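You operate a simulated robot arm through the tools that you are given. There is no shell and no other tool.

You are at the controls of a simulated robot arm. One attempt, no reset.

## Task
Bend the batten on the drawing board through the four red rings.
Fine: Hook one of the four weights on the board at each ring; don't crack the batten.

The check looks at the end state, three seconds after you hand in, the way a careful person would. Anything else that was tipped, shoved, dropped, spilled or broken makes it a failure.

## Robot
A 7-joint arm with a two-finger parallel gripper, fixed in place. Base frame: the origin is at the foot of the arm, x ahead of it, y to its left, z up; the work surface is at about z = 952. Readings come in mm, rad, newtons and seconds.
Its first joint turns from -2.601 to 2.601 rad. Payload 3.5 kg.
Tool frame: the origin (TCP) lies between the finger pads and is the grasp point; the fingertips stand 23 mm ahead of it; z points along the fingers, y is the line along which they close. The gripper opens to 94 mm. The fingers are 38 mm wide and 10 mm thick; the gripper's body (54 by 96 mm) begins 39 mm behind the TCP.
Orientation is that of the tool frame in the base frame, as a unit quaternion [w, x, y, z]. With the fingers straight down and closing along the base's y, the tool's x points along the base's -x, its y along +y and its z along -z.

## Interface
- The arm moves only by the tool arm_command. Its argument "moves" is a list of rows, each an object (a shift or turn left out is 0, a gripper value left out holds the last) with "slide": the shift along the base's x, y, z in units of 400 mm (1.0 is 400 mm), a list of three; "rotation": the turn, a rotation vector about the base's x, y, z in units of 120 degrees (1.0 is 120 degrees), a list of three. In form: [{"slide": [x, y, z], "rotation": [ax, ay, az]}, ...]. A call has 1 to 20 rows; each row is the pose to reach, as a shift and turn from the pose commanded when the call began. "hand" is the opening, from 0 (shut) to 1 (fully open), set as the call begins (left out, the last holds). A call with a number of a shift or a turn outside -1 to 1 is refused whole. A row lasts 0.2 s, in which the tool goes at most 50 mm and 0.15 rad; a call with a longer step from one row to the next is refused whole, and so is a gripper value outside its range. A pose out of reach is approached as far as the arm can. The call stops where the force on the tool passes 40 N (or 10 N more than at its start, if that is more) or the arm is blocked; 0.2 s more then pass. Each finger travels about 153 mm/s and halts on what it meets, pressing with about 38 N; the grip force reading is that of the motor and also rises with nothing between the fingers. The clock runs only during rows and for 0.2 s after the last one: add rows that repeat a pose to give the fingers time. The reply holds the time, the measured pose of the TCP, the force on the tool along the base axes, the opening and the grip force, in the units named above and with some noise, with the torque about the TCP (base axes, N m) and any sound that the robot's microphone picked up.
- Cameras (640 x 400 px; columns grow to the right, rows downward): "scene" is fixed at [401.5, 649.7, 1515.4]; the picture's right is [-0.76, -0.65, 0.00], its down [-0.32, 0.38, -0.87] and it looks along [0.57, -0.66, -0.49] (base axes); focal length 326 px, centre (320, 200). "wrist" rides on the gripper at [86, 16, -75] in the tool frame; the picture's right is [-0.18, 0.98, 0.00], its down [-0.58, -0.11, -0.81] and it looks along [-0.79, -0.15, 0.59] (tool axes); focal length 243 px, centre (320, 200). There is no depth. A picture from a camera that has moved, and an enlarged one, comes with that camera's place and axes in the base frame and with its lens.
- grab_frame(camera): a new picture of that camera. No time passes.
- inspect(camera, box): a new picture of the part [left, top, right, bottom] of that camera's present view, enlarged. No time passes.
- hand_in(): hands the job in; it is judged then, once.

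Places have to be worked out from the pictures, the camera data and where the tool is seen. Open the gripper and draw the arm clear of the work before you hand the job in, unless the task says otherwise.

The tools are called after "Emit:" as name(argument=value, ...) on one line, values as JSON. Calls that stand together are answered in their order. arm_command: Moves the arm, as the interface text tells. Its arguments: {"type":"object","properties":{"moves":{"type":"array","items":{"type":"object","properties":{"slide":{"type":"array","items":{"type":"number"}},"rotation":{"type":"array","items":{"type":"number"}}}}},"hand":{"type":"number"}},"required":["moves"]} The other tools are called the same way: grab_frame (camera) takes a picture; inspect (camera, box) takes an enlarged picture of a part of a camera's view; hand_in () hands the job in.

At the start:

```text
time_s: 0.0
position: [997.5, -456.3, 1125.5]
tool_rot: [0.001, 0.0, 1.0, -0.001]
contact_force: [0.0, 0.1, 0.0]
torque: [-0.01, -0.02, 0.01]
width: 94.0
grip_force: 0.0
```

scene: 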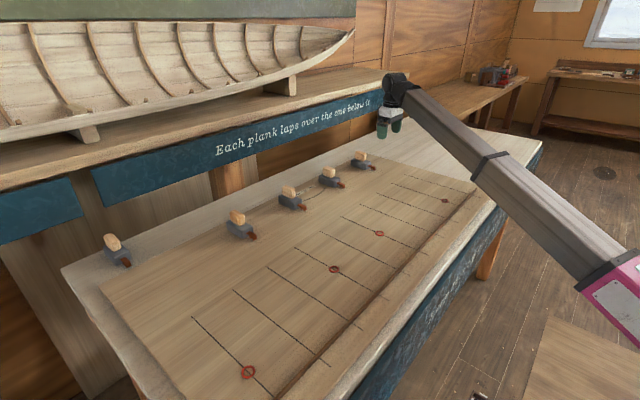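
wrist: 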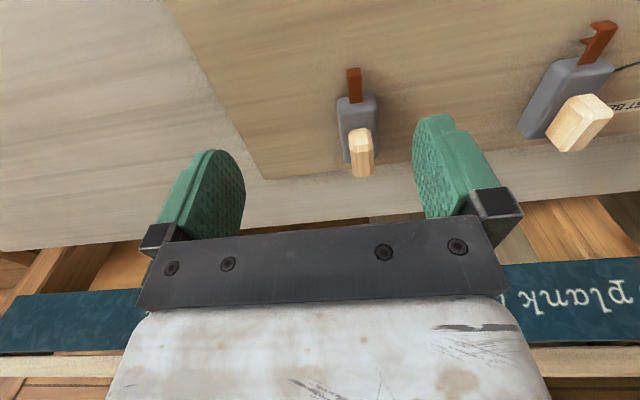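

I start by looking closer at the board, the weights and the batten.

Emit:
inspect(camera="scene", box=[200, 140, 400, 265])

Emit:
inspect(camera="scene", box=[160, 240, 400, 400])

Emit:
inspect(camera="scene", box=[320, 150, 520, 275])

Emit:
inspect(camera="scene", box=[60, 200, 260, 325])

Emit:
grab_frame(camera="wrist")

```text
3.20 times, centred on (300, 202) of scene
camera zoom: at [401.5, 649.7, 1515.4], right [-0.76, -0.65, 0.0], down [-0.32, 0.38, -0.87], along [0.57, -0.66, -0.49], focal length 1043 px, centre (384, 192)
```

zoom: 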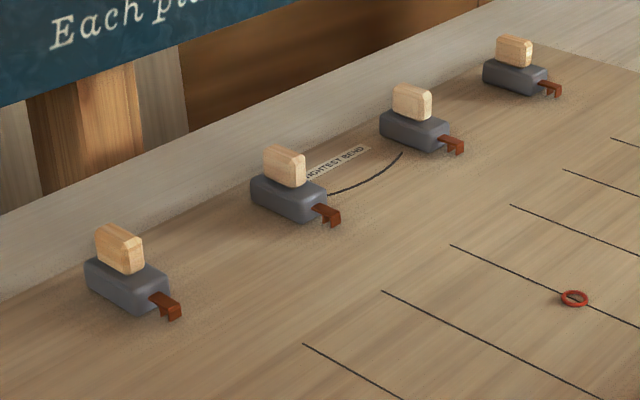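

```text
2.50 times, centred on (280, 320) of scene
camera zoom: at [401.5, 649.7, 1515.4], right [-0.76, -0.65, 0.0], down [-0.32, 0.38, -0.87], along [0.57, -0.66, -0.49], focal length 815 px, centre (420, -100)
```

zoom: 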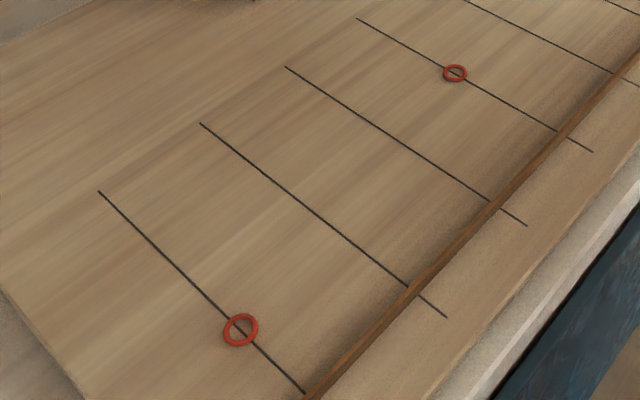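

```text
3.20 times, centred on (420, 212) of scene
camera zoom: at [401.5, 649.7, 1515.4], right [-0.76, -0.65, 0.0], down [-0.32, 0.38, -0.87], along [0.57, -0.66, -0.49], focal length 1043 px, centre (0, 160)
```

zoom: 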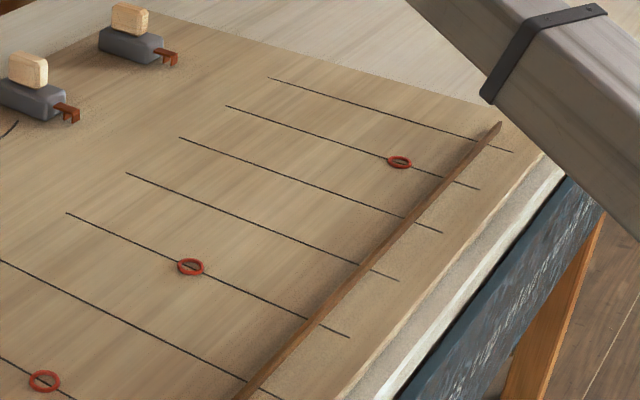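

```text
3.20 times, centred on (160, 262) of scene
camera zoom: at [401.5, 649.7, 1515.4], right [-0.76, -0.65, 0.0], down [-0.32, 0.38, -0.87], along [0.57, -0.66, -0.49], focal length 1043 px, centre (832, 0)
```

zoom: 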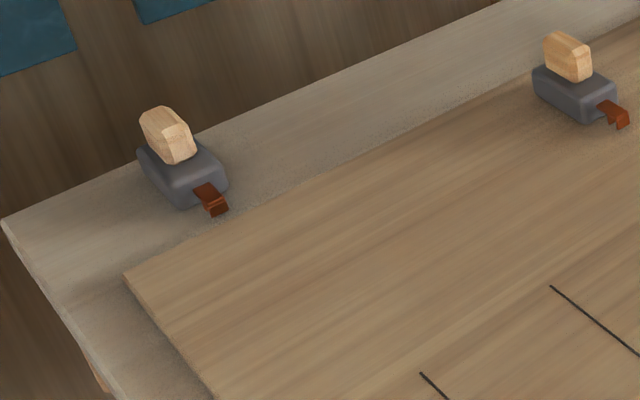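

```text
taken
camera wrist: at [912.3, -440.4, 1202.3], right [0.18, 0.98, 0.0], down [0.58, -0.11, 0.81], along [0.79, -0.15, -0.59], focal length 243 px, centre (320, 200)
```

wrist: 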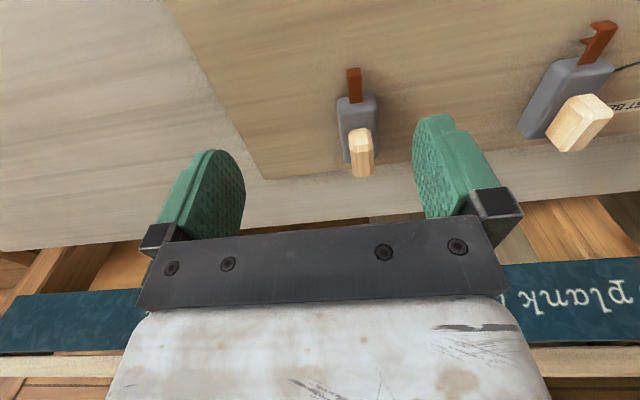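

The ducks lie around x≈1100 with hooks facing the robot, and the batten lies along y at x≈665. I look at the hooks closely through the wrist camera before moving.

Emit:
inspect(camera="wrist", box=[300, 50, 420, 190])

Emit:
inspect(camera="wrist", box=[480, 0, 640, 160])

Emit:
inspect(camera="scene", box=[225, 205, 265, 245])

Emit:
inspect(camera="scene", box=[275, 175, 345, 225])

Emit:
inspect(camera="scene", box=[260, 340, 340, 400])

Emit:
inspect(camera="scene", box=[430, 160, 510, 220])

```text
2.86 times, centred on (360, 120) of wrist
camera zoom: at [912.3, -440.4, 1202.3], right [0.18, 0.98, 0.0], down [0.58, -0.11, 0.81], along [0.79, -0.15, -0.59], focal length 693 px, centre (206, 429)
```

zoom: 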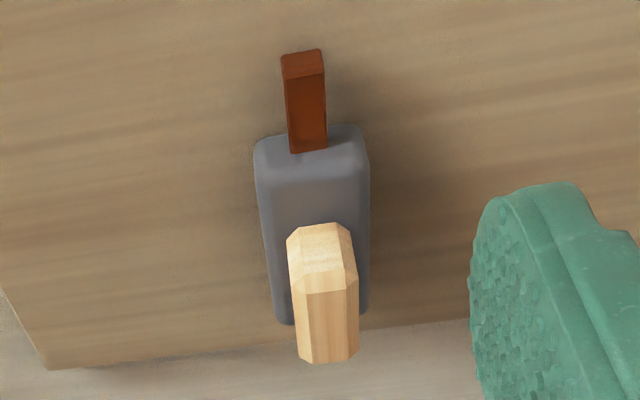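

```text
2.50 times, centred on (560, 80) of wrist
camera zoom: at [912.3, -440.4, 1202.3], right [0.18, 0.98, 0.0], down [0.58, -0.11, 0.81], along [0.79, -0.15, -0.59], focal length 606 px, centre (-280, 500)
```

zoom: 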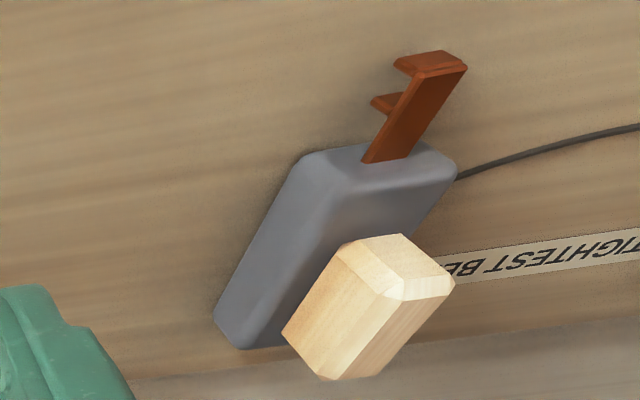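

```text
10.00 times, centred on (245, 225) of scene
camera zoom: at [401.5, 649.7, 1515.4], right [-0.76, -0.65, 0.0], down [-0.32, 0.38, -0.87], along [0.57, -0.66, -0.49], focal length 3259 px, centre (1070, -50)
```

zoom: 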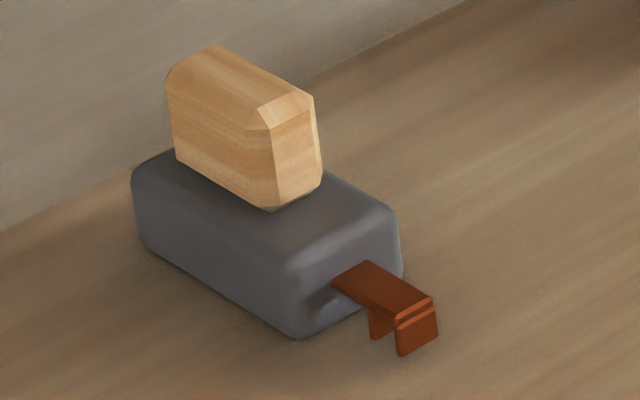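

```text
8.00 times, centred on (310, 200) of scene
camera zoom: at [401.5, 649.7, 1515.4], right [-0.76, -0.65, 0.0], down [-0.32, 0.38, -0.87], along [0.57, -0.66, -0.49], focal length 2607 px, centre (400, 200)
```

zoom: 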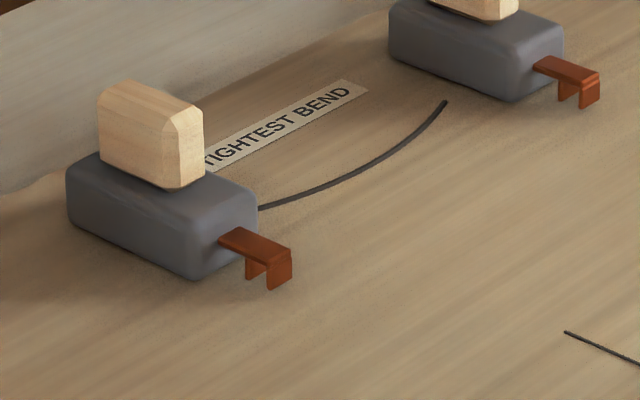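

```text
6.67 times, centred on (300, 370) of scene
camera zoom: at [401.5, 649.7, 1515.4], right [-0.76, -0.65, 0.0], down [-0.32, 0.38, -0.87], along [0.57, -0.66, -0.49], focal length 2173 px, centre (453, -933)
```

zoom: 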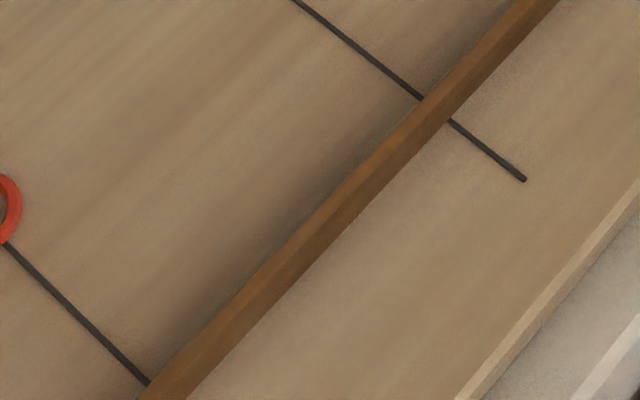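

```text
6.67 times, centred on (470, 190) of scene
camera zoom: at [401.5, 649.7, 1515.4], right [-0.76, -0.65, 0.0], down [-0.32, 0.38, -0.87], along [0.57, -0.66, -0.49], focal length 2173 px, centre (-680, 267)
```

zoom: 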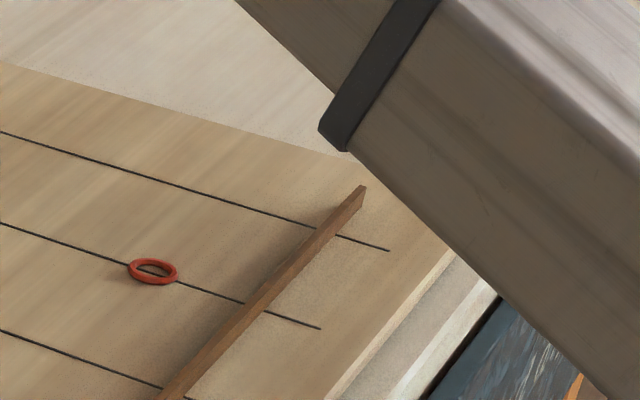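

Duck 4 (the rightmost on the board) has its handle near (1098, -431, ~1015), square to the batten. I test the reach at a safe height by moving above it.

Emit:
arm_command(moves=[{"slide": [0.08, 0.02, 0]}, {"slide": [0.16, 0.04, 0]}, {"slide": [0.25, 0.0625, 0]}, {"slide": [0.25, 0.0625, 0]}], hand=1)

```text
time_s: 1.0
position: [1098.7, -430.6, 1127.0]
tool_rot: [-0.001, 0.0, 1.0, 0.0]
contact_force: [0.4, 0.7, 0.2]
torque: [-0.01, -0.04, -0.02]
width: 93.9
grip_force: 0.0
```

The arm reaches here with the tool vertical. I look from this new spot to refine the duck's place.

Emit:
grab_frame(camera="wrist")

Emit:
inspect(camera="scene", box=[320, 90, 420, 190])

```text
taken
camera wrist: at [1012.9, -415.0, 1202.1], right [0.18, 0.98, 0.0], down [0.58, -0.11, 0.81], along [0.79, -0.15, -0.59], focal length 243 px, centre (320, 200)
```

wrist: 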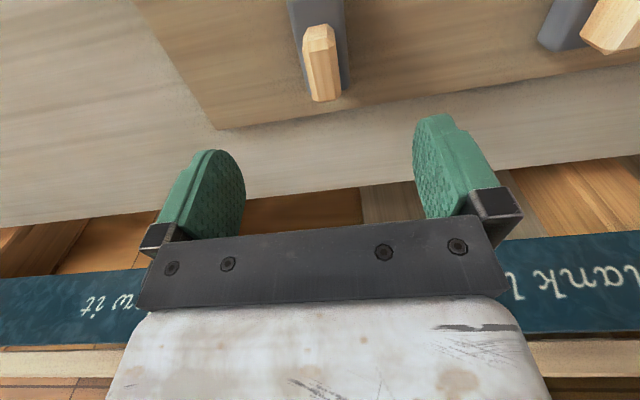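

```text
4.00 times, centred on (370, 140) of scene
camera zoom: at [401.5, 649.7, 1515.4], right [-0.76, -0.65, 0.0], down [-0.32, 0.38, -0.87], along [0.57, -0.66, -0.49], focal length 1304 px, centre (120, 440)
```

zoom: 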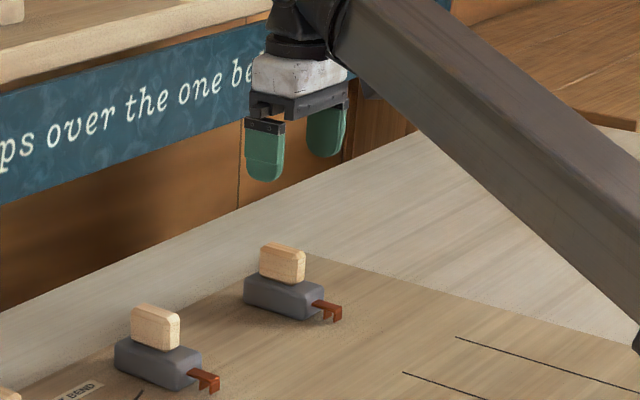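

Emit:
inspect(camera="wrist", box=[260, 0, 390, 130])

Emit:
inspect(camera="scene", box=[340, 140, 390, 180])

```text
3.08 times, centred on (325, 65) of wrist
camera zoom: at [1012.9, -415.0, 1202.1], right [0.18, 0.98, 0.0], down [0.58, -0.11, 0.81], along [0.79, -0.15, -0.59], focal length 746 px, centre (305, 615)
```

zoom: 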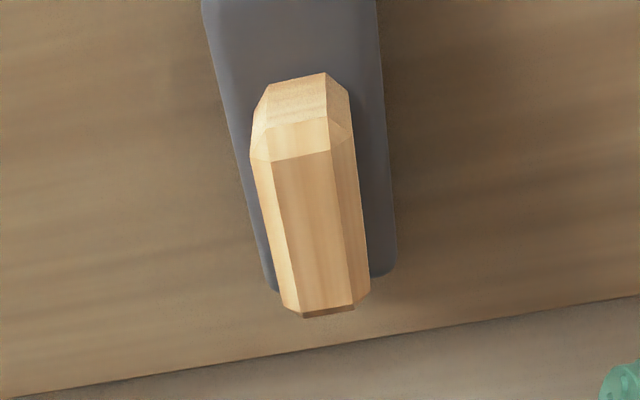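

```text
10.00 times, centred on (365, 160) of scene
camera zoom: at [401.5, 649.7, 1515.4], right [-0.76, -0.65, 0.0], down [-0.32, 0.38, -0.87], along [0.57, -0.66, -0.49], focal length 3259 px, centre (-130, 600)
```

zoom: 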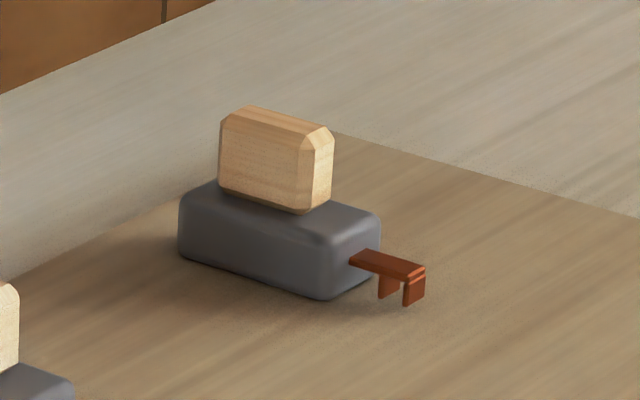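

Triangulated: handle 1083–1129 in x, y≈-430.5, top z≈1017, bottom ≈984. Before grasping, I survey batten and rings with the wrist camera, starting at ring D.

Emit:
arm_command(moves=[{"slide": [-0.12, 0.01, 0]}, {"slide": [-0.24, 0.02, 0]}, {"slide": [-0.36, 0.03, 0]}, {"slide": [-0.48, 0.04, 0]}, {"slide": [-0.6, 0.05, 0]}, {"slide": [-0.72, 0.06, 0]}, {"slide": [-0.84, 0.06, 0]}, {"slide": [-0.96, 0.06, 0]}, {"slide": [-1.0, 0.06, 0]}, {"slide": [-1.0, 0.06, 0]}])

Emit:
arm_command(moves=[{"slide": [-0.1, 0, 0]}, {"slide": [-0.15, 0, 0]}, {"slide": [-0.15, 0, 0]}])

Emit:
grab_frame(camera="wrist")

```text
time_s: 2.2
position: [859.2, -413.3, 1128.1]
tool_rot: [0.004, 0.002, 1.0, -0.001]
contact_force: [3.7, -2.1, -10.3]
torque: [-0.15, -0.62, 0.05]
width: 93.8
grip_force: 0.1
stopped in row 6: the force on the tool passed its limit at 52 N (the readings are from after the stop); the commanded pose is now the measured one
```

```text
time_s: 2.6
position: [837.4, -413.2, 1127.7]
tool_rot: [0.008, 0.005, 1.0, -0.002]
contact_force: [3.2, -2.4, -9.8]
torque: [-0.11, -0.64, 0.07]
width: 93.8
grip_force: 0.1
stopped in row 1: the force on the tool passed its limit at 50 N (the readings are from after the stop); the commanded pose is now the measured one
```

```text
taken
camera wrist: at [750.1, -395.3, 1201.6], right [0.19, 0.98, 0.0], down [0.57, -0.11, 0.82], along [0.8, -0.16, -0.58], focal length 243 px, centre (320, 200)
```

wrist: 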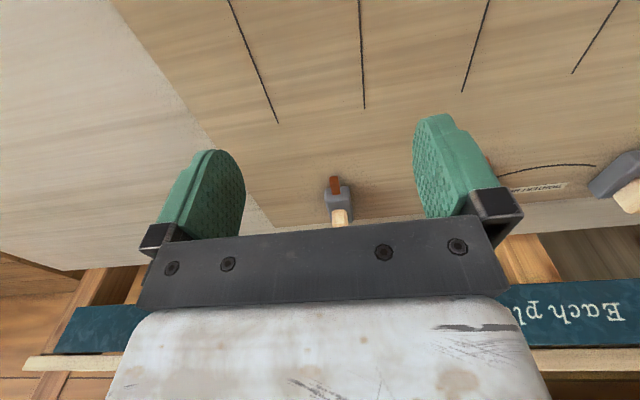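

The force limit tripped although nothing should be near the fingers; a residual -10 N in z persists. I look at the scene to see what touches.

Emit:
grab_frame(camera="scene")

Emit:
arm_command(moves=[{"slide": [0, 0, 0]}, {"slide": [0, 0, 0]}])

```text
taken
```

scene: 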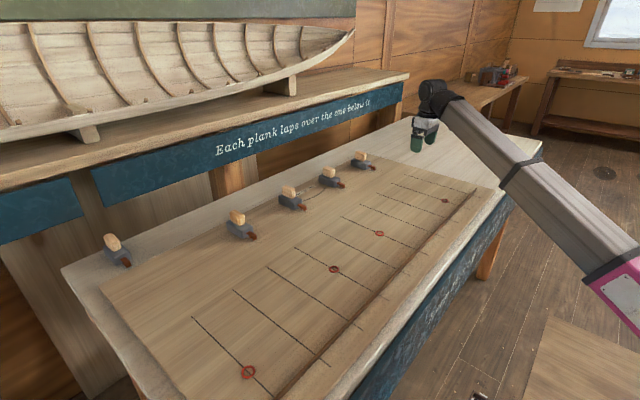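

```text
time_s: 3.2
position: [836.4, -413.5, 1128.5]
tool_rot: [0.009, 0.006, 1.0, -0.002]
contact_force: [5.9, -4.1, -15.6]
torque: [-0.08, -1.03, 0.23]
width: 94.2
grip_force: 0.1
```

The residual push (outward and down) looks like the gripper's back touching the forearm as the wrist folds in at this height. The space below here is empty board, so I descend and see if the force vanishes.

Emit:
arm_command(moves=[{"slide": [0.03, -0.015, -0.02]}, {"slide": [0.03, -0.015, -0.07]}, {"slide": [0.03, -0.015, -0.12]}, {"slide": [0.03, -0.015, -0.16]}, {"slide": [0.03, -0.015, -0.16]}])

Emit:
grab_frame(camera="scene")

```text
time_s: 4.4
position: [848.3, -418.5, 1064.0]
tool_rot: [0.008, 0.006, 1.0, -0.001]
contact_force: [0.1, -0.9, 0.0]
torque: [-0.01, -0.02, -0.01]
width: 93.8
grip_force: 0.0
```

```text
taken
```

scene: 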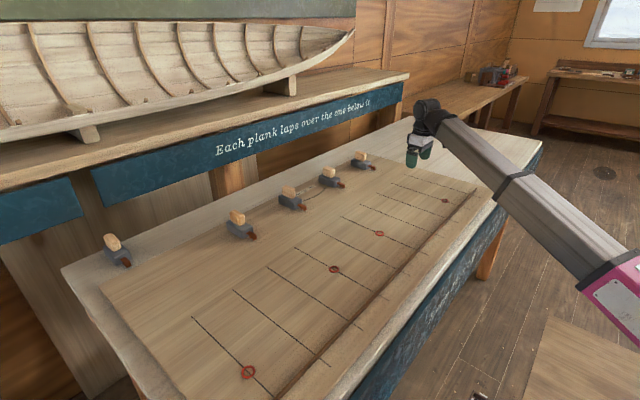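

Contact gone; low is fine. I move inward at this height in small steps to look at the batten and ring D.

Emit:
arm_command(moves=[{"slide": [-0.08, 0, 0]}, {"slide": [-0.16, 0.01, 0]}, {"slide": [-0.24, 0.01, 0]}, {"slide": [-0.32, 0.02, 0]}, {"slide": [-0.4, 0.02, 0]}, {"slide": [-0.48, 0.02, 0]}, {"slide": [-0.5, 0.02, 0]}])

Emit:
grab_frame(camera="wrist")

Emit:
grab_frame(camera="scene")

```text
time_s: 6.0
position: [647.7, -410.2, 1064.4]
tool_rot: [0.008, 0.006, 1.0, -0.001]
contact_force: [-1.1, 0.4, -0.7]
torque: [-0.01, 0.03, 0.0]
width: 93.9
grip_force: 0.1
```

```text
taken
camera wrist: at [561.3, -393.3, 1137.4], right [0.19, 0.98, 0.0], down [0.57, -0.11, 0.82], along [0.8, -0.16, -0.58], focal length 243 px, centre (320, 200)
```

wrist: 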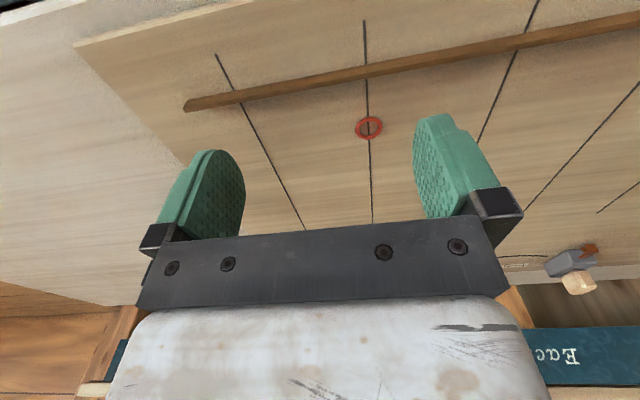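

```text
taken
```

scene: 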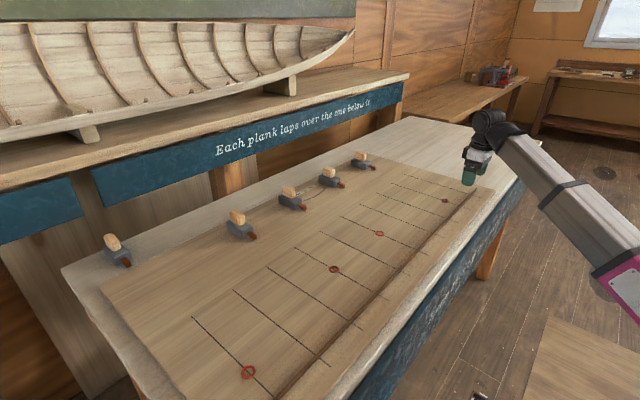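

Emit:
inspect(camera="wrist", box=[160, 0, 420, 160])

Emit:
inspect(camera="wrist", box=[320, 50, 420, 150])

```text
2.46 times, centred on (290, 80) of wrist
camera zoom: at [561.3, -393.3, 1137.4], right [0.19, 0.98, 0.0], down [0.57, -0.11, 0.82], along [0.8, -0.16, -0.58], focal length 597 px, centre (394, 495)
```

zoom: 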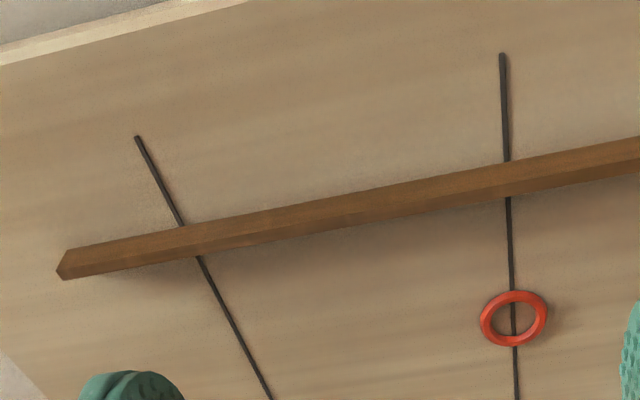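

```text
4.00 times, centred on (370, 100) of wrist
camera zoom: at [561.3, -393.3, 1137.4], right [0.19, 0.98, 0.0], down [0.57, -0.11, 0.82], along [0.8, -0.16, -0.58], focal length 970 px, centre (120, 600)
```

zoom: 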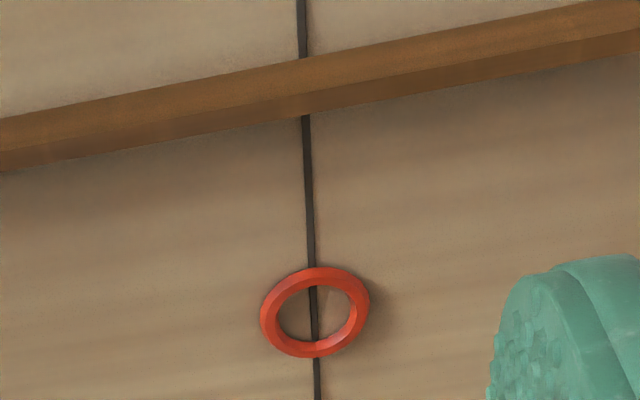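

The wrist view gives ring D ≈ (709, -377) and the batten ≈4 mm thick, 12.5 mm high at x≈654–658. I go on to survey ring C along the same height.

Emit:
arm_command(moves=[{"slide": [0, 0.1, 0]}, {"slide": [0, 0.2, 0]}, {"slide": [0, 0.3, 0]}, {"slide": [0, 0.4, 0]}, {"slide": [0, 0.5, 0]}, {"slide": [0, 0.6, 0]}, {"slide": [0, 0.7, 0]}, {"slide": [0, 0.78, 0]}, {"slide": [0, 0.78, 0]}])

Emit:
grab_frame(camera="wrist")

Emit:
inspect(camera="wrist", box=[280, 20, 440, 180])

```text
time_s: 6.5
position: [648.1, -369.5, 1063.5]
tool_rot: [0.013, 0.002, 1.0, -0.004]
contact_force: [1.4, 1.3, -2.7]
torque: [-0.18, -0.11, -0.16]
width: 93.6
grip_force: 0.1
stopped in row 2: the force on the tool passed its limit at 49 N (the readings are from after the stop); the commanded pose is now the measured one
```

```text
taken
camera wrist: at [561.2, -352.0, 1136.3], right [0.19, 0.98, 0.0], down [0.56, -0.1, 0.82], along [0.81, -0.15, -0.57], focal length 243 px, centre (320, 200)
```

wrist: 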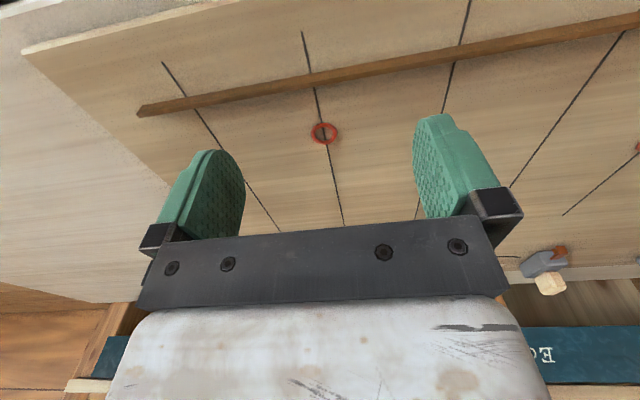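

```text
2.50 times, centred on (360, 100) of wrist
camera zoom: at [561.2, -352.0, 1136.3], right [0.19, 0.98, 0.0], down [0.56, -0.1, 0.82], along [0.81, -0.15, -0.57], focal length 606 px, centre (220, 450)
```

zoom: 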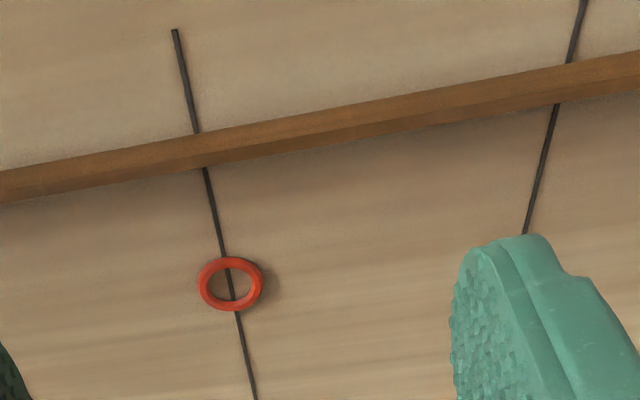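

The same fold-in limit appears at smaller radius (r≈745 at z≈1064). I keep a larger radius: move out to x≈770 and across to ring C.

Emit:
arm_command(moves=[{"slide": [0.1, 0, -0.01]}, {"slide": [0.2, 0.02, -0.02]}, {"slide": [0.28, 0.1, -0.02]}, {"slide": [0.3, 0.2, -0.02]}, {"slide": [0.32, 0.3, -0.02]}, {"slide": [0.34, 0.4, -0.02]}, {"slide": [0.34, 0.5, -0.02]}, {"slide": [0.34, 0.6, -0.02]}, {"slide": [0.34, 0.7, -0.02]}, {"slide": [0.34, 0.72, -0.02]}, {"slide": [0.34, 0.72, -0.02]}])

Emit:
grab_frame(camera="wrist")

Emit:
inspect(camera="wrist", box=[240, 0, 400, 100])

```text
time_s: 8.9
position: [784.5, -80.6, 1055.7]
tool_rot: [0.012, 0.001, 1.0, -0.004]
contact_force: [-0.3, -0.5, -0.2]
torque: [0.03, -0.03, 0.0]
width: 94.1
grip_force: 0.1
```

```text
taken
camera wrist: at [696.7, -63.6, 1128.2], right [0.19, 0.98, 0.0], down [0.56, -0.1, 0.82], along [0.81, -0.15, -0.57], focal length 243 px, centre (320, 200)
```

wrist: 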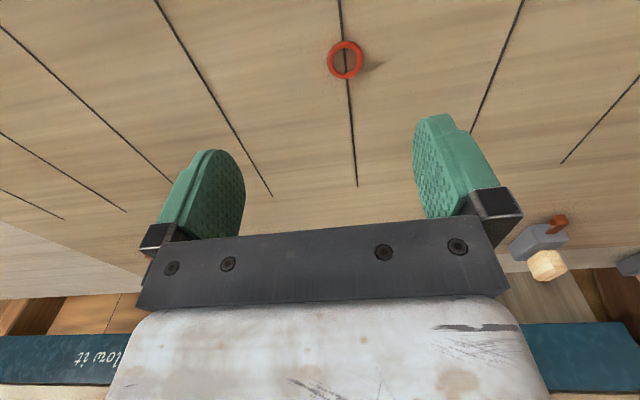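

```text
4.00 times, centred on (320, 50) of wrist
camera zoom: at [696.7, -63.6, 1128.2], right [0.19, 0.98, 0.0], down [0.56, -0.1, 0.82], along [0.81, -0.15, -0.57], focal length 970 px, centre (320, 800)
```

zoom: 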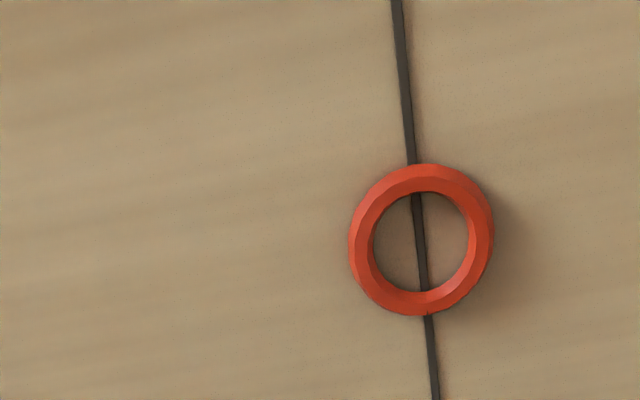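

Ring C ≈ (781, -62); stations look 105 mm apart. On to ring B.

Emit:
arm_command(moves=[{"slide": [0, 0.1, 0]}, {"slide": [0, 0.2, 0]}, {"slide": [0, 0.3, 0]}, {"slide": [0, 0.4, 0]}, {"slide": [0, 0.5, 0]}, {"slide": [0, 0.52, 0]}, {"slide": [0, 0.52, 0]}])

Emit:
inspect(camera="wrist", box=[240, 0, 400, 100])

Emit:
arm_command(moves=[{"slide": [0, 0.1, 0]}, {"slide": [-0.02, 0.2, 0]}, {"slide": [-0.04, 0.3, 0]}, {"slide": [-0.08, 0.4, 0]}, {"slide": [-0.14, 0.5, 0]}, {"slide": [-0.2, 0.6, 0]}, {"slide": [-0.25, 0.7, 0]}, {"slide": [-0.3, 0.77, 0]}, {"slide": [-0.33, 0.8, 0]}, {"slide": [-0.33, 0.8, 0]}])

Emit:
grab_frame(camera="wrist")

Emit:
inspect(camera="wrist", box=[280, 20, 440, 180])

```text
time_s: 10.5
position: [783.5, 127.6, 1054.8]
tool_rot: [0.011, 0.001, 1.0, -0.004]
contact_force: [-0.6, -0.2, 0.2]
torque: [0.01, 0.0, -0.03]
width: 94.1
grip_force: 0.0
```

```text
4.00 times, centred on (320, 50) of wrist
camera zoom: at [696.7, 144.3, 1128.2], right [0.19, 0.98, 0.0], down [0.56, -0.1, 0.82], along [0.81, -0.15, -0.57], focal length 970 px, centre (320, 800)
```

zoom: 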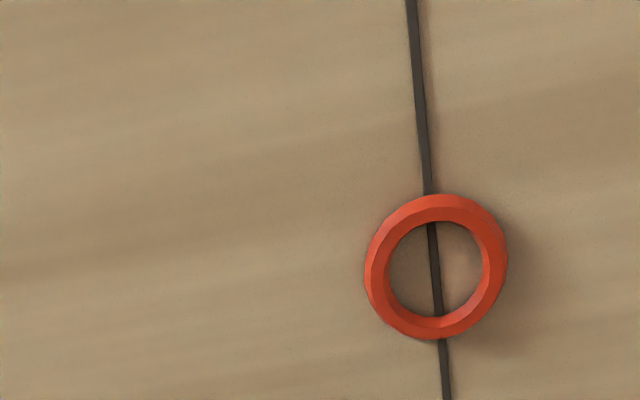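

```text
time_s: 12.7
position: [652.9, 448.9, 1055.7]
tool_rot: [0.012, 0.001, 1.0, -0.003]
contact_force: [-0.2, -0.5, 0.7]
torque: [-0.02, 0.02, 0.02]
width: 94.3
grip_force: 0.0
```

```text
taken
camera wrist: at [564.8, 464.9, 1128.3], right [0.19, 0.98, 0.0], down [0.56, -0.1, 0.82], along [0.81, -0.15, -0.57], focal length 243 px, centre (320, 200)
```

wrist: 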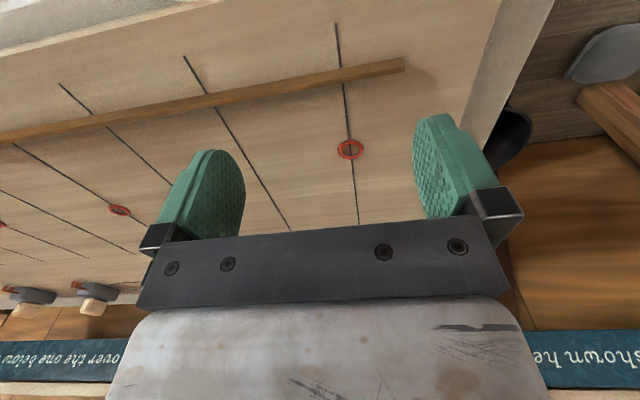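

```text
2.50 times, centred on (360, 100) of wrist
camera zoom: at [564.8, 464.9, 1128.3], right [0.19, 0.98, 0.0], down [0.56, -0.1, 0.82], along [0.81, -0.15, -0.57], focal length 606 px, centre (220, 450)
```

zoom: 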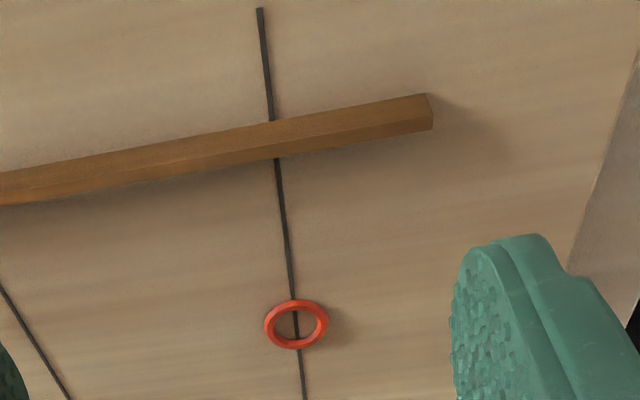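

Rings measured: A (734, 463), B (786, 148), C (781, -62), D (709, -377); batten at x 654–658.5. Now I zoom into the hooks to get their geometry.

Emit:
inspect(camera="scene", box=[240, 222, 264, 246])

Emit:
inspect(camera="scene", box=[225, 205, 265, 245])

Emit:
grab_frame(camera="scene")

```text
16.00 times, centred on (252, 234) of scene
camera zoom: at [401.5, 649.7, 1515.4], right [-0.76, -0.65, 0.0], down [-0.32, 0.38, -0.87], along [0.57, -0.66, -0.49], focal length 5214 px, centre (1408, -344)
```

zoom: 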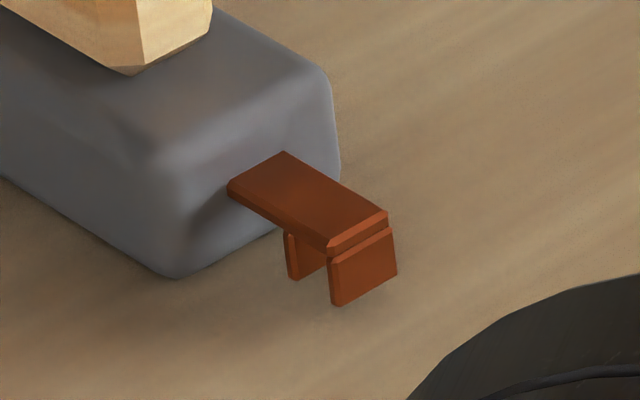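

```text
10.00 times, centred on (245, 225) of scene
camera zoom: at [401.5, 649.7, 1515.4], right [-0.76, -0.65, 0.0], down [-0.32, 0.38, -0.87], along [0.57, -0.66, -0.49], focal length 3259 px, centre (1070, -50)
```

zoom: 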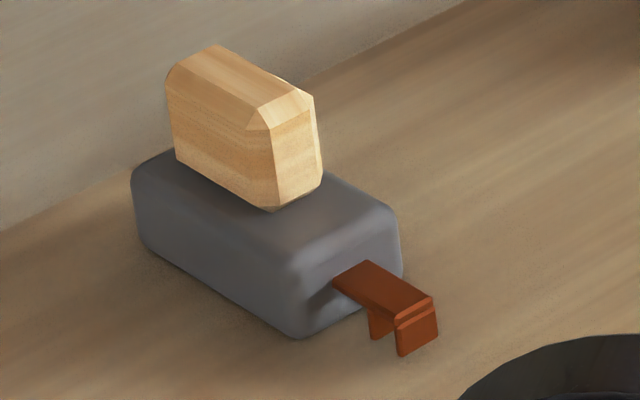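

```text
taken
```

scene: 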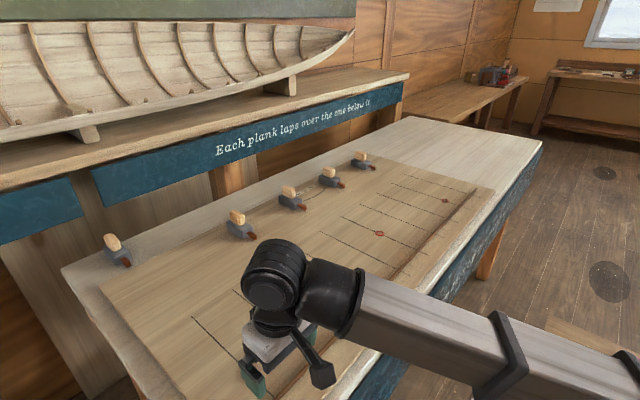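

Hook: two prongs about 10 mm apart, ~15 mm wide, ~11 mm deep – batten fits loosely. Plan: ducks 1→A, 4→D first, then 2→B and 3→C. I move to a survey pose in front of duck 1.

Emit:
arm_command(moves=[{"slide": [0.1, 0, 0.01]}, {"slide": [0.2, 0, 0.02]}, {"slide": [0.3, -0.02, 0.03]}, {"slide": [0.4, -0.06, 0.05]}, {"slide": [0.5, -0.12, 0.07]}, {"slide": [0.58, -0.19, 0.09]}, {"slide": [0.65, -0.27, 0.11]}, {"slide": [0.71, -0.36, 0.11]}, {"slide": [0.77, -0.45, 0.11]}, {"slide": [0.83, -0.54, 0.11]}, {"slide": [0.88, -0.63, 0.11]}, {"slide": [0.8925, -0.6475, 0.11]}, {"slide": [0.8925, -0.6475, 0.11]}])

Emit:
grab_frame(camera="wrist")

Emit:
inspect(camera="wrist", box=[280, 20, 400, 180])

```text
time_s: 15.5
position: [1009.2, 186.9, 1099.1]
tool_rot: [0.011, 0.001, 1.0, -0.004]
contact_force: [0.6, -0.1, 0.1]
torque: [0.0, 0.01, 0.0]
width: 93.8
grip_force: 0.1
```

```text
taken
camera wrist: at [922.1, 204.5, 1171.4], right [0.19, 0.98, 0.0], down [0.56, -0.1, 0.82], along [0.81, -0.15, -0.57], focal length 243 px, centre (320, 200)
```

wrist: 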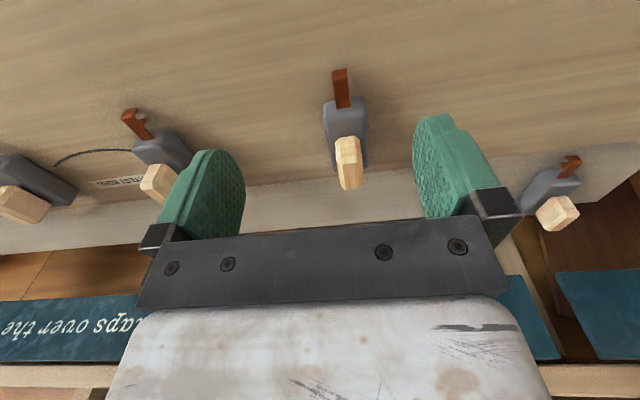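

```text
2.50 times, centred on (340, 100) of wrist
camera zoom: at [922.1, 204.5, 1171.4], right [0.19, 0.98, 0.0], down [0.56, -0.1, 0.82], along [0.81, -0.15, -0.57], focal length 606 px, centre (270, 450)
```

zoom: 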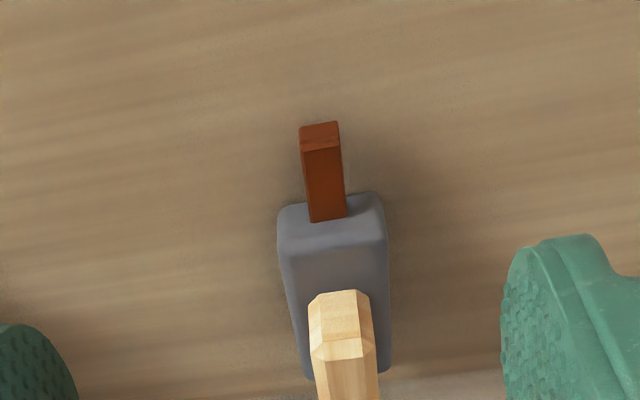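

Duck 1: hook tip ≈ (1033, 200), handle centre ≈ (1107, 200), yaw ≈ 0. I move above it, then descend with open fingers to TCP z≈1012.

Emit:
arm_command(moves=[{"slide": [0.1, 0.015, 0]}, {"slide": [0.2, 0.03, 0]}, {"slide": [0.244, 0.0328, 0]}, {"slide": [0.244, 0.0328, 0]}, {"slide": [0.244, 0.0328, -0.07]}, {"slide": [0.244, 0.0328, -0.14]}, {"slide": [0.244, 0.0328, -0.19]}, {"slide": [0.244, 0.0328, -0.2178]}, {"slide": [0.244, 0.0328, -0.2178]}])

Emit:
inspect(camera="scene", box=[200, 170, 300, 250])

Emit:
grab_frame(camera="wrist")

```text
time_s: 17.5
position: [1106.8, 201.9, 1011.8]
tool_rot: [0.013, 0.001, 1.0, -0.004]
contact_force: [0.7, 0.1, -0.4]
torque: [0.0, 0.03, 0.03]
width: 94.0
grip_force: 0.0
```

```text
5.00 times, centred on (250, 210) of scene
camera zoom: at [401.5, 649.7, 1515.4], right [-0.76, -0.65, 0.0], down [-0.32, 0.38, -0.87], along [0.57, -0.66, -0.49], focal length 1630 px, centre (670, 150)
```

zoom: 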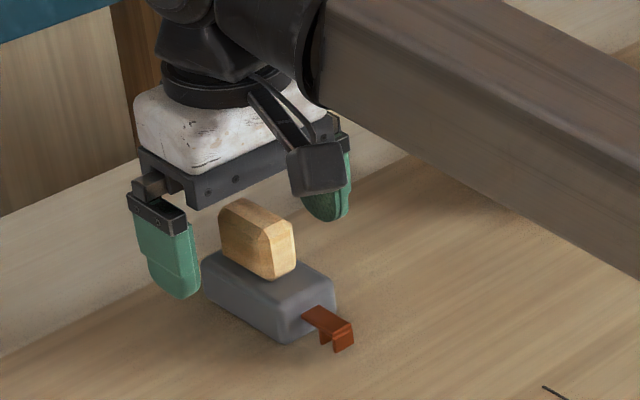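

```text
taken
camera wrist: at [1020.2, 218.3, 1085.2], right [0.19, 0.98, 0.0], down [0.56, -0.1, 0.82], along [0.81, -0.15, -0.57], focal length 243 px, centre (320, 200)
```

wrist: 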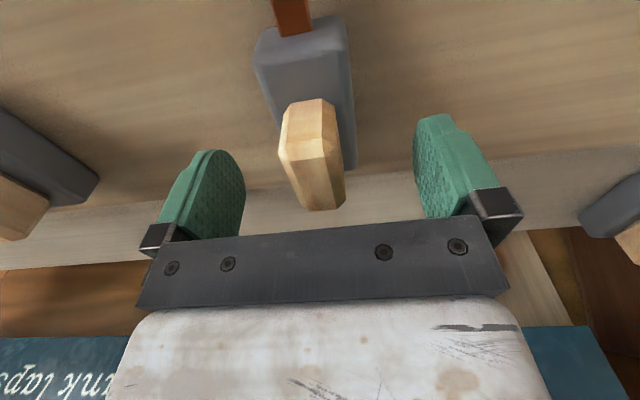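

Emit:
inspect(camera="wrist", box=[240, 80, 400, 220])

```text
2.86 times, centred on (320, 150) of wrist
camera zoom: at [1020.2, 218.3, 1085.2], right [0.19, 0.98, 0.0], down [0.56, -0.1, 0.82], along [0.81, -0.15, -0.57], focal length 693 px, centre (320, 343)
```

zoom: 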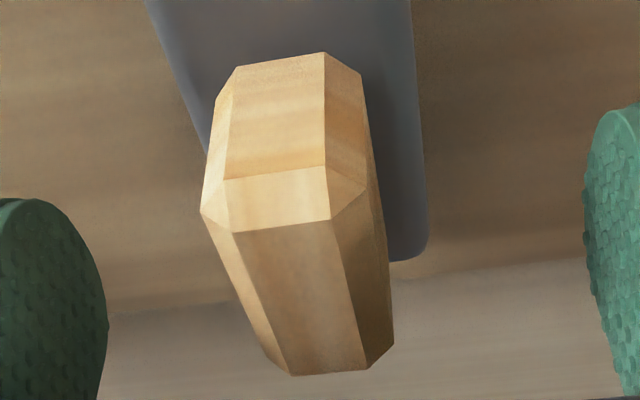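

Handle centre ≈ (1106.4, 200.0), top z 1017.6, yaw 0; the tool is 2 mm off in y. I correct and close the fingers.

Emit:
arm_command(moves=[{"slide": [0, -0.0047, 0]}, {"slide": [0, -0.0047, 0]}])

Emit:
arm_command(moves=[{"slide": [0, 0, 0]}, {"slide": [0, 0, 0]}, {"slide": [0, 0, 0]}], hand=0)

```text
time_s: 18.1
position: [1106.9, 199.6, 1012.8]
tool_rot: [0.011, 0.0, 1.0, -0.003]
contact_force: [-0.2, -0.8, 1.6]
torque: [0.0, -0.01, -0.01]
width: 93.6
grip_force: 0.1
```

```text
time_s: 18.9
position: [1107.7, 199.2, 1011.9]
tool_rot: [0.012, 0.001, 1.0, -0.004]
contact_force: [-0.6, 1.7, 0.4]
torque: [0.28, 0.01, -0.01]
width: 24.0
grip_force: 37.6
```

Gripped at 24 mm width. I lift slowly and read the load.

Emit:
arm_command(moves=[{"slide": [0, 0, 0.01]}, {"slide": [0, 0, 0.03]}, {"slide": [0, 0, 0.06]}, {"slide": [0, 0, 0.1]}, {"slide": [0, 0, 0.125]}, {"slide": [0, 0, 0.125]}])

Emit:
inspect(camera="scene", box=[200, 160, 300, 240])

Emit:
grab_frame(camera="wrist")

```text
time_s: 20.3
position: [1107.7, 199.2, 1061.9]
tool_rot: [0.011, 0.001, 1.0, -0.003]
contact_force: [0.0, 0.0, 1.2]
torque: [0.01, -0.02, 0.01]
width: 0.0
grip_force: 38.0
```

```text
5.00 times, centred on (250, 200) of scene
camera zoom: at [401.5, 649.7, 1515.4], right [-0.76, -0.65, 0.0], down [-0.32, 0.38, -0.87], along [0.57, -0.66, -0.49], focal length 1630 px, centre (670, 200)
```

zoom: 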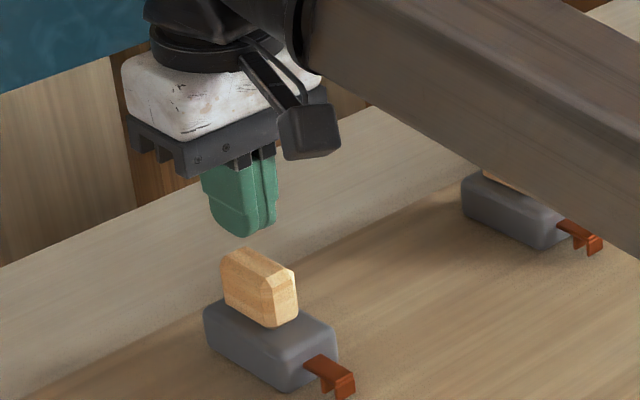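

```text
taken
camera wrist: at [1020.0, 216.5, 1135.1], right [0.19, 0.98, 0.0], down [0.56, -0.1, 0.82], along [0.81, -0.15, -0.57], focal length 243 px, centre (320, 200)
```

wrist: 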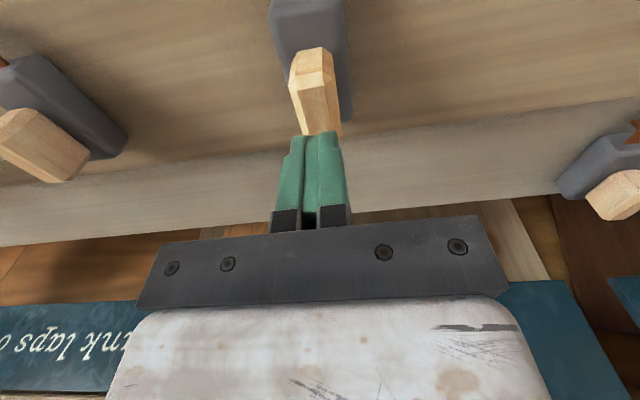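

The fingers slipped off the handle; the duck stayed put. I open, check it, and go for a lower grip with a slower lift.

Emit:
arm_command(moves=[{"slide": [0, 0, 0]}, {"slide": [0, 0, 0]}], hand=1)

Emit:
arm_command(moves=[{"slide": [-0.002, 0.0015, -0.03]}, {"slide": [-0.002, 0.0015, -0.08]}, {"slide": [-0.002, 0.0015, -0.11]}, {"slide": [-0.002, 0.0015, -0.125]}, {"slide": [-0.002, 0.0015, -0.125]}])

Emit:
inspect(camera="wrist", box=[240, 80, 400, 220])

Emit:
inspect(camera="scene", box=[215, 190, 265, 240])

```text
time_s: 20.9
position: [1106.1, 198.9, 1061.6]
tool_rot: [0.012, 0.001, 1.0, -0.004]
contact_force: [-0.5, 0.0, 1.1]
torque: [0.01, 0.0, -0.01]
width: 93.9
grip_force: 0.0
```

```text
time_s: 22.1
position: [1106.0, 200.6, 1011.0]
tool_rot: [0.012, 0.001, 1.0, -0.004]
contact_force: [-0.1, -0.4, -0.2]
torque: [-0.02, -0.05, 0.03]
width: 93.8
grip_force: 0.1
```

```text
2.86 times, centred on (320, 150) of wrist
camera zoom: at [1019.0, 217.4, 1085.0], right [0.19, 0.98, 0.0], down [0.56, -0.1, 0.82], along [0.81, -0.15, -0.57], focal length 693 px, centre (320, 343)
```

zoom: 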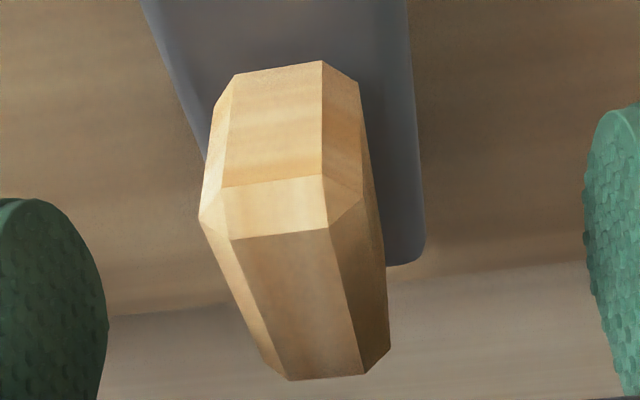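

```text
8.00 times, centred on (240, 215) of scene
camera zoom: at [401.5, 649.7, 1515.4], right [-0.76, -0.65, 0.0], down [-0.32, 0.38, -0.87], along [0.57, -0.66, -0.49], focal length 2607 px, centre (960, 80)
```

zoom: 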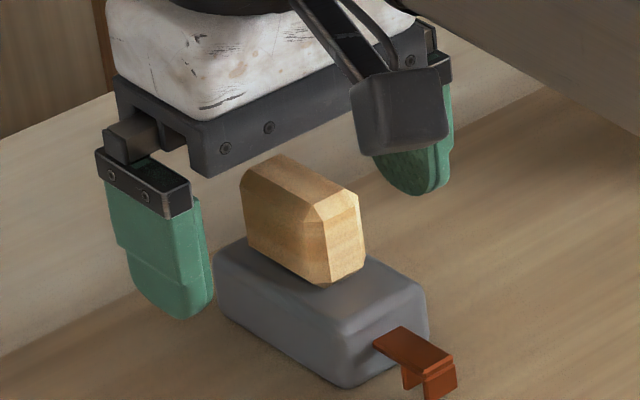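

The duck is unchanged. I go 3 mm lower, close, and test a 3 mm lift to read the weight.

Emit:
arm_command(moves=[{"slide": [0.001, -0.001, -0.005]}, {"slide": [0.001, -0.001, -0.0085]}, {"slide": [0.001, -0.001, -0.0085]}])

Emit:
arm_command(moves=[{"slide": [0, 0, 0]}, {"slide": [0, 0, 0]}, {"slide": [0, 0, 0]}, {"slide": [0, 0, 0]}], hand=0)

Emit:
arm_command(moves=[{"slide": [0, 0, 0.0025]}, {"slide": [0, 0, 0.005]}, {"slide": [0, 0, 0.0075]}, {"slide": [0, 0, 0.0075]}])

```text
time_s: 22.9
position: [1106.4, 200.0, 1007.2]
tool_rot: [0.011, 0.002, 1.0, -0.003]
contact_force: [0.0, -0.9, -0.5]
torque: [0.05, 0.04, -0.02]
width: 94.0
grip_force: 0.1
```

```text
time_s: 23.9
position: [1106.2, 199.0, 1010.0]
tool_rot: [0.012, 0.001, 1.0, -0.003]
contact_force: [-0.1, -3.2, 1.4]
torque: [-0.02, 0.02, 0.0]
width: 24.1
grip_force: 37.9
```

```text
time_s: 24.9
position: [1105.9, 199.6, 1011.0]
tool_rot: [0.011, 0.001, 1.0, -0.003]
contact_force: [-0.2, -0.5, -6.3]
torque: [-0.01, -0.04, -0.03]
width: 24.0
grip_force: 38.1
```

Emit:
arm_command(moves=[{"slide": [0, 0, 0.0025]}, {"slide": [0, 0, 0.005]}, {"slide": [0, 0, 0.0075]}, {"slide": [0, 0, 0.0075]}])

Emit:
inspect(camera="scene", box=[215, 190, 265, 240])

```text
time_s: 25.9
position: [1107.2, 199.3, 1013.5]
tool_rot: [0.012, 0.001, 1.0, -0.004]
contact_force: [0.8, 0.1, -6.8]
torque: [0.0, -0.05, 0.01]
width: 23.8
grip_force: 38.1
```

```text
8.00 times, centred on (240, 215) of scene
camera zoom: at [401.5, 649.7, 1515.4], right [-0.76, -0.65, 0.0], down [-0.32, 0.38, -0.87], along [0.57, -0.66, -0.49], focal length 2607 px, centre (960, 80)
```

zoom: 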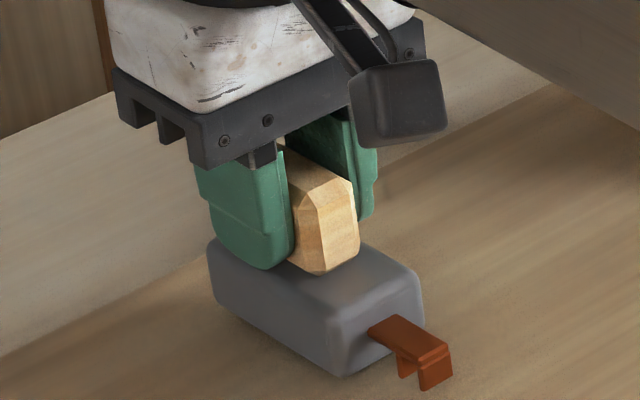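

The duck lifts (about 6.5 N). I raise slowly to about 1040.

Emit:
arm_command(moves=[{"slide": [0, 0, 0.005]}, {"slide": [0, 0, 0.01]}, {"slide": [0, 0, 0.015]}, {"slide": [0, 0, 0.02]}, {"slide": [0, 0, 0.025]}, {"slide": [0, 0, 0.03]}, {"slide": [0, 0, 0.035]}, {"slide": [0, 0, 0.04]}, {"slide": [0, 0, 0.045]}, {"slide": [0, 0, 0.05]}, {"slide": [0, 0, 0.055]}, {"slide": [0, 0, 0.06]}, {"slide": [0, 0, 0.06]}])

Emit:
inspect(camera="scene", box=[215, 190, 265, 240])

Emit:
grab_frame(camera="wrist")

```text
time_s: 28.7
position: [1106.0, 199.3, 1039.0]
tool_rot: [0.011, 0.001, 1.0, -0.004]
contact_force: [-0.3, -0.5, -7.9]
torque: [0.02, -0.02, -0.01]
width: 24.1
grip_force: 37.6
```

```text
8.00 times, centred on (240, 215) of scene
camera zoom: at [401.5, 649.7, 1515.4], right [-0.76, -0.65, 0.0], down [-0.32, 0.38, -0.87], along [0.57, -0.66, -0.49], focal length 2607 px, centre (960, 80)
```

zoom: 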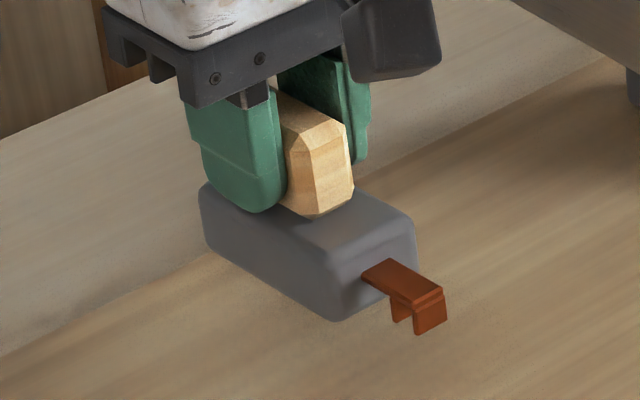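

```text
taken
camera wrist: at [1019.6, 216.6, 1111.5], right [0.19, 0.98, 0.0], down [0.56, -0.1, 0.82], along [0.81, -0.15, -0.57], focal length 243 px, centre (320, 200)
```

wrist: 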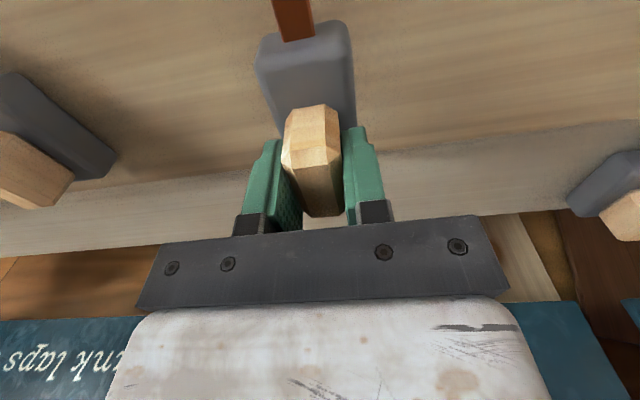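

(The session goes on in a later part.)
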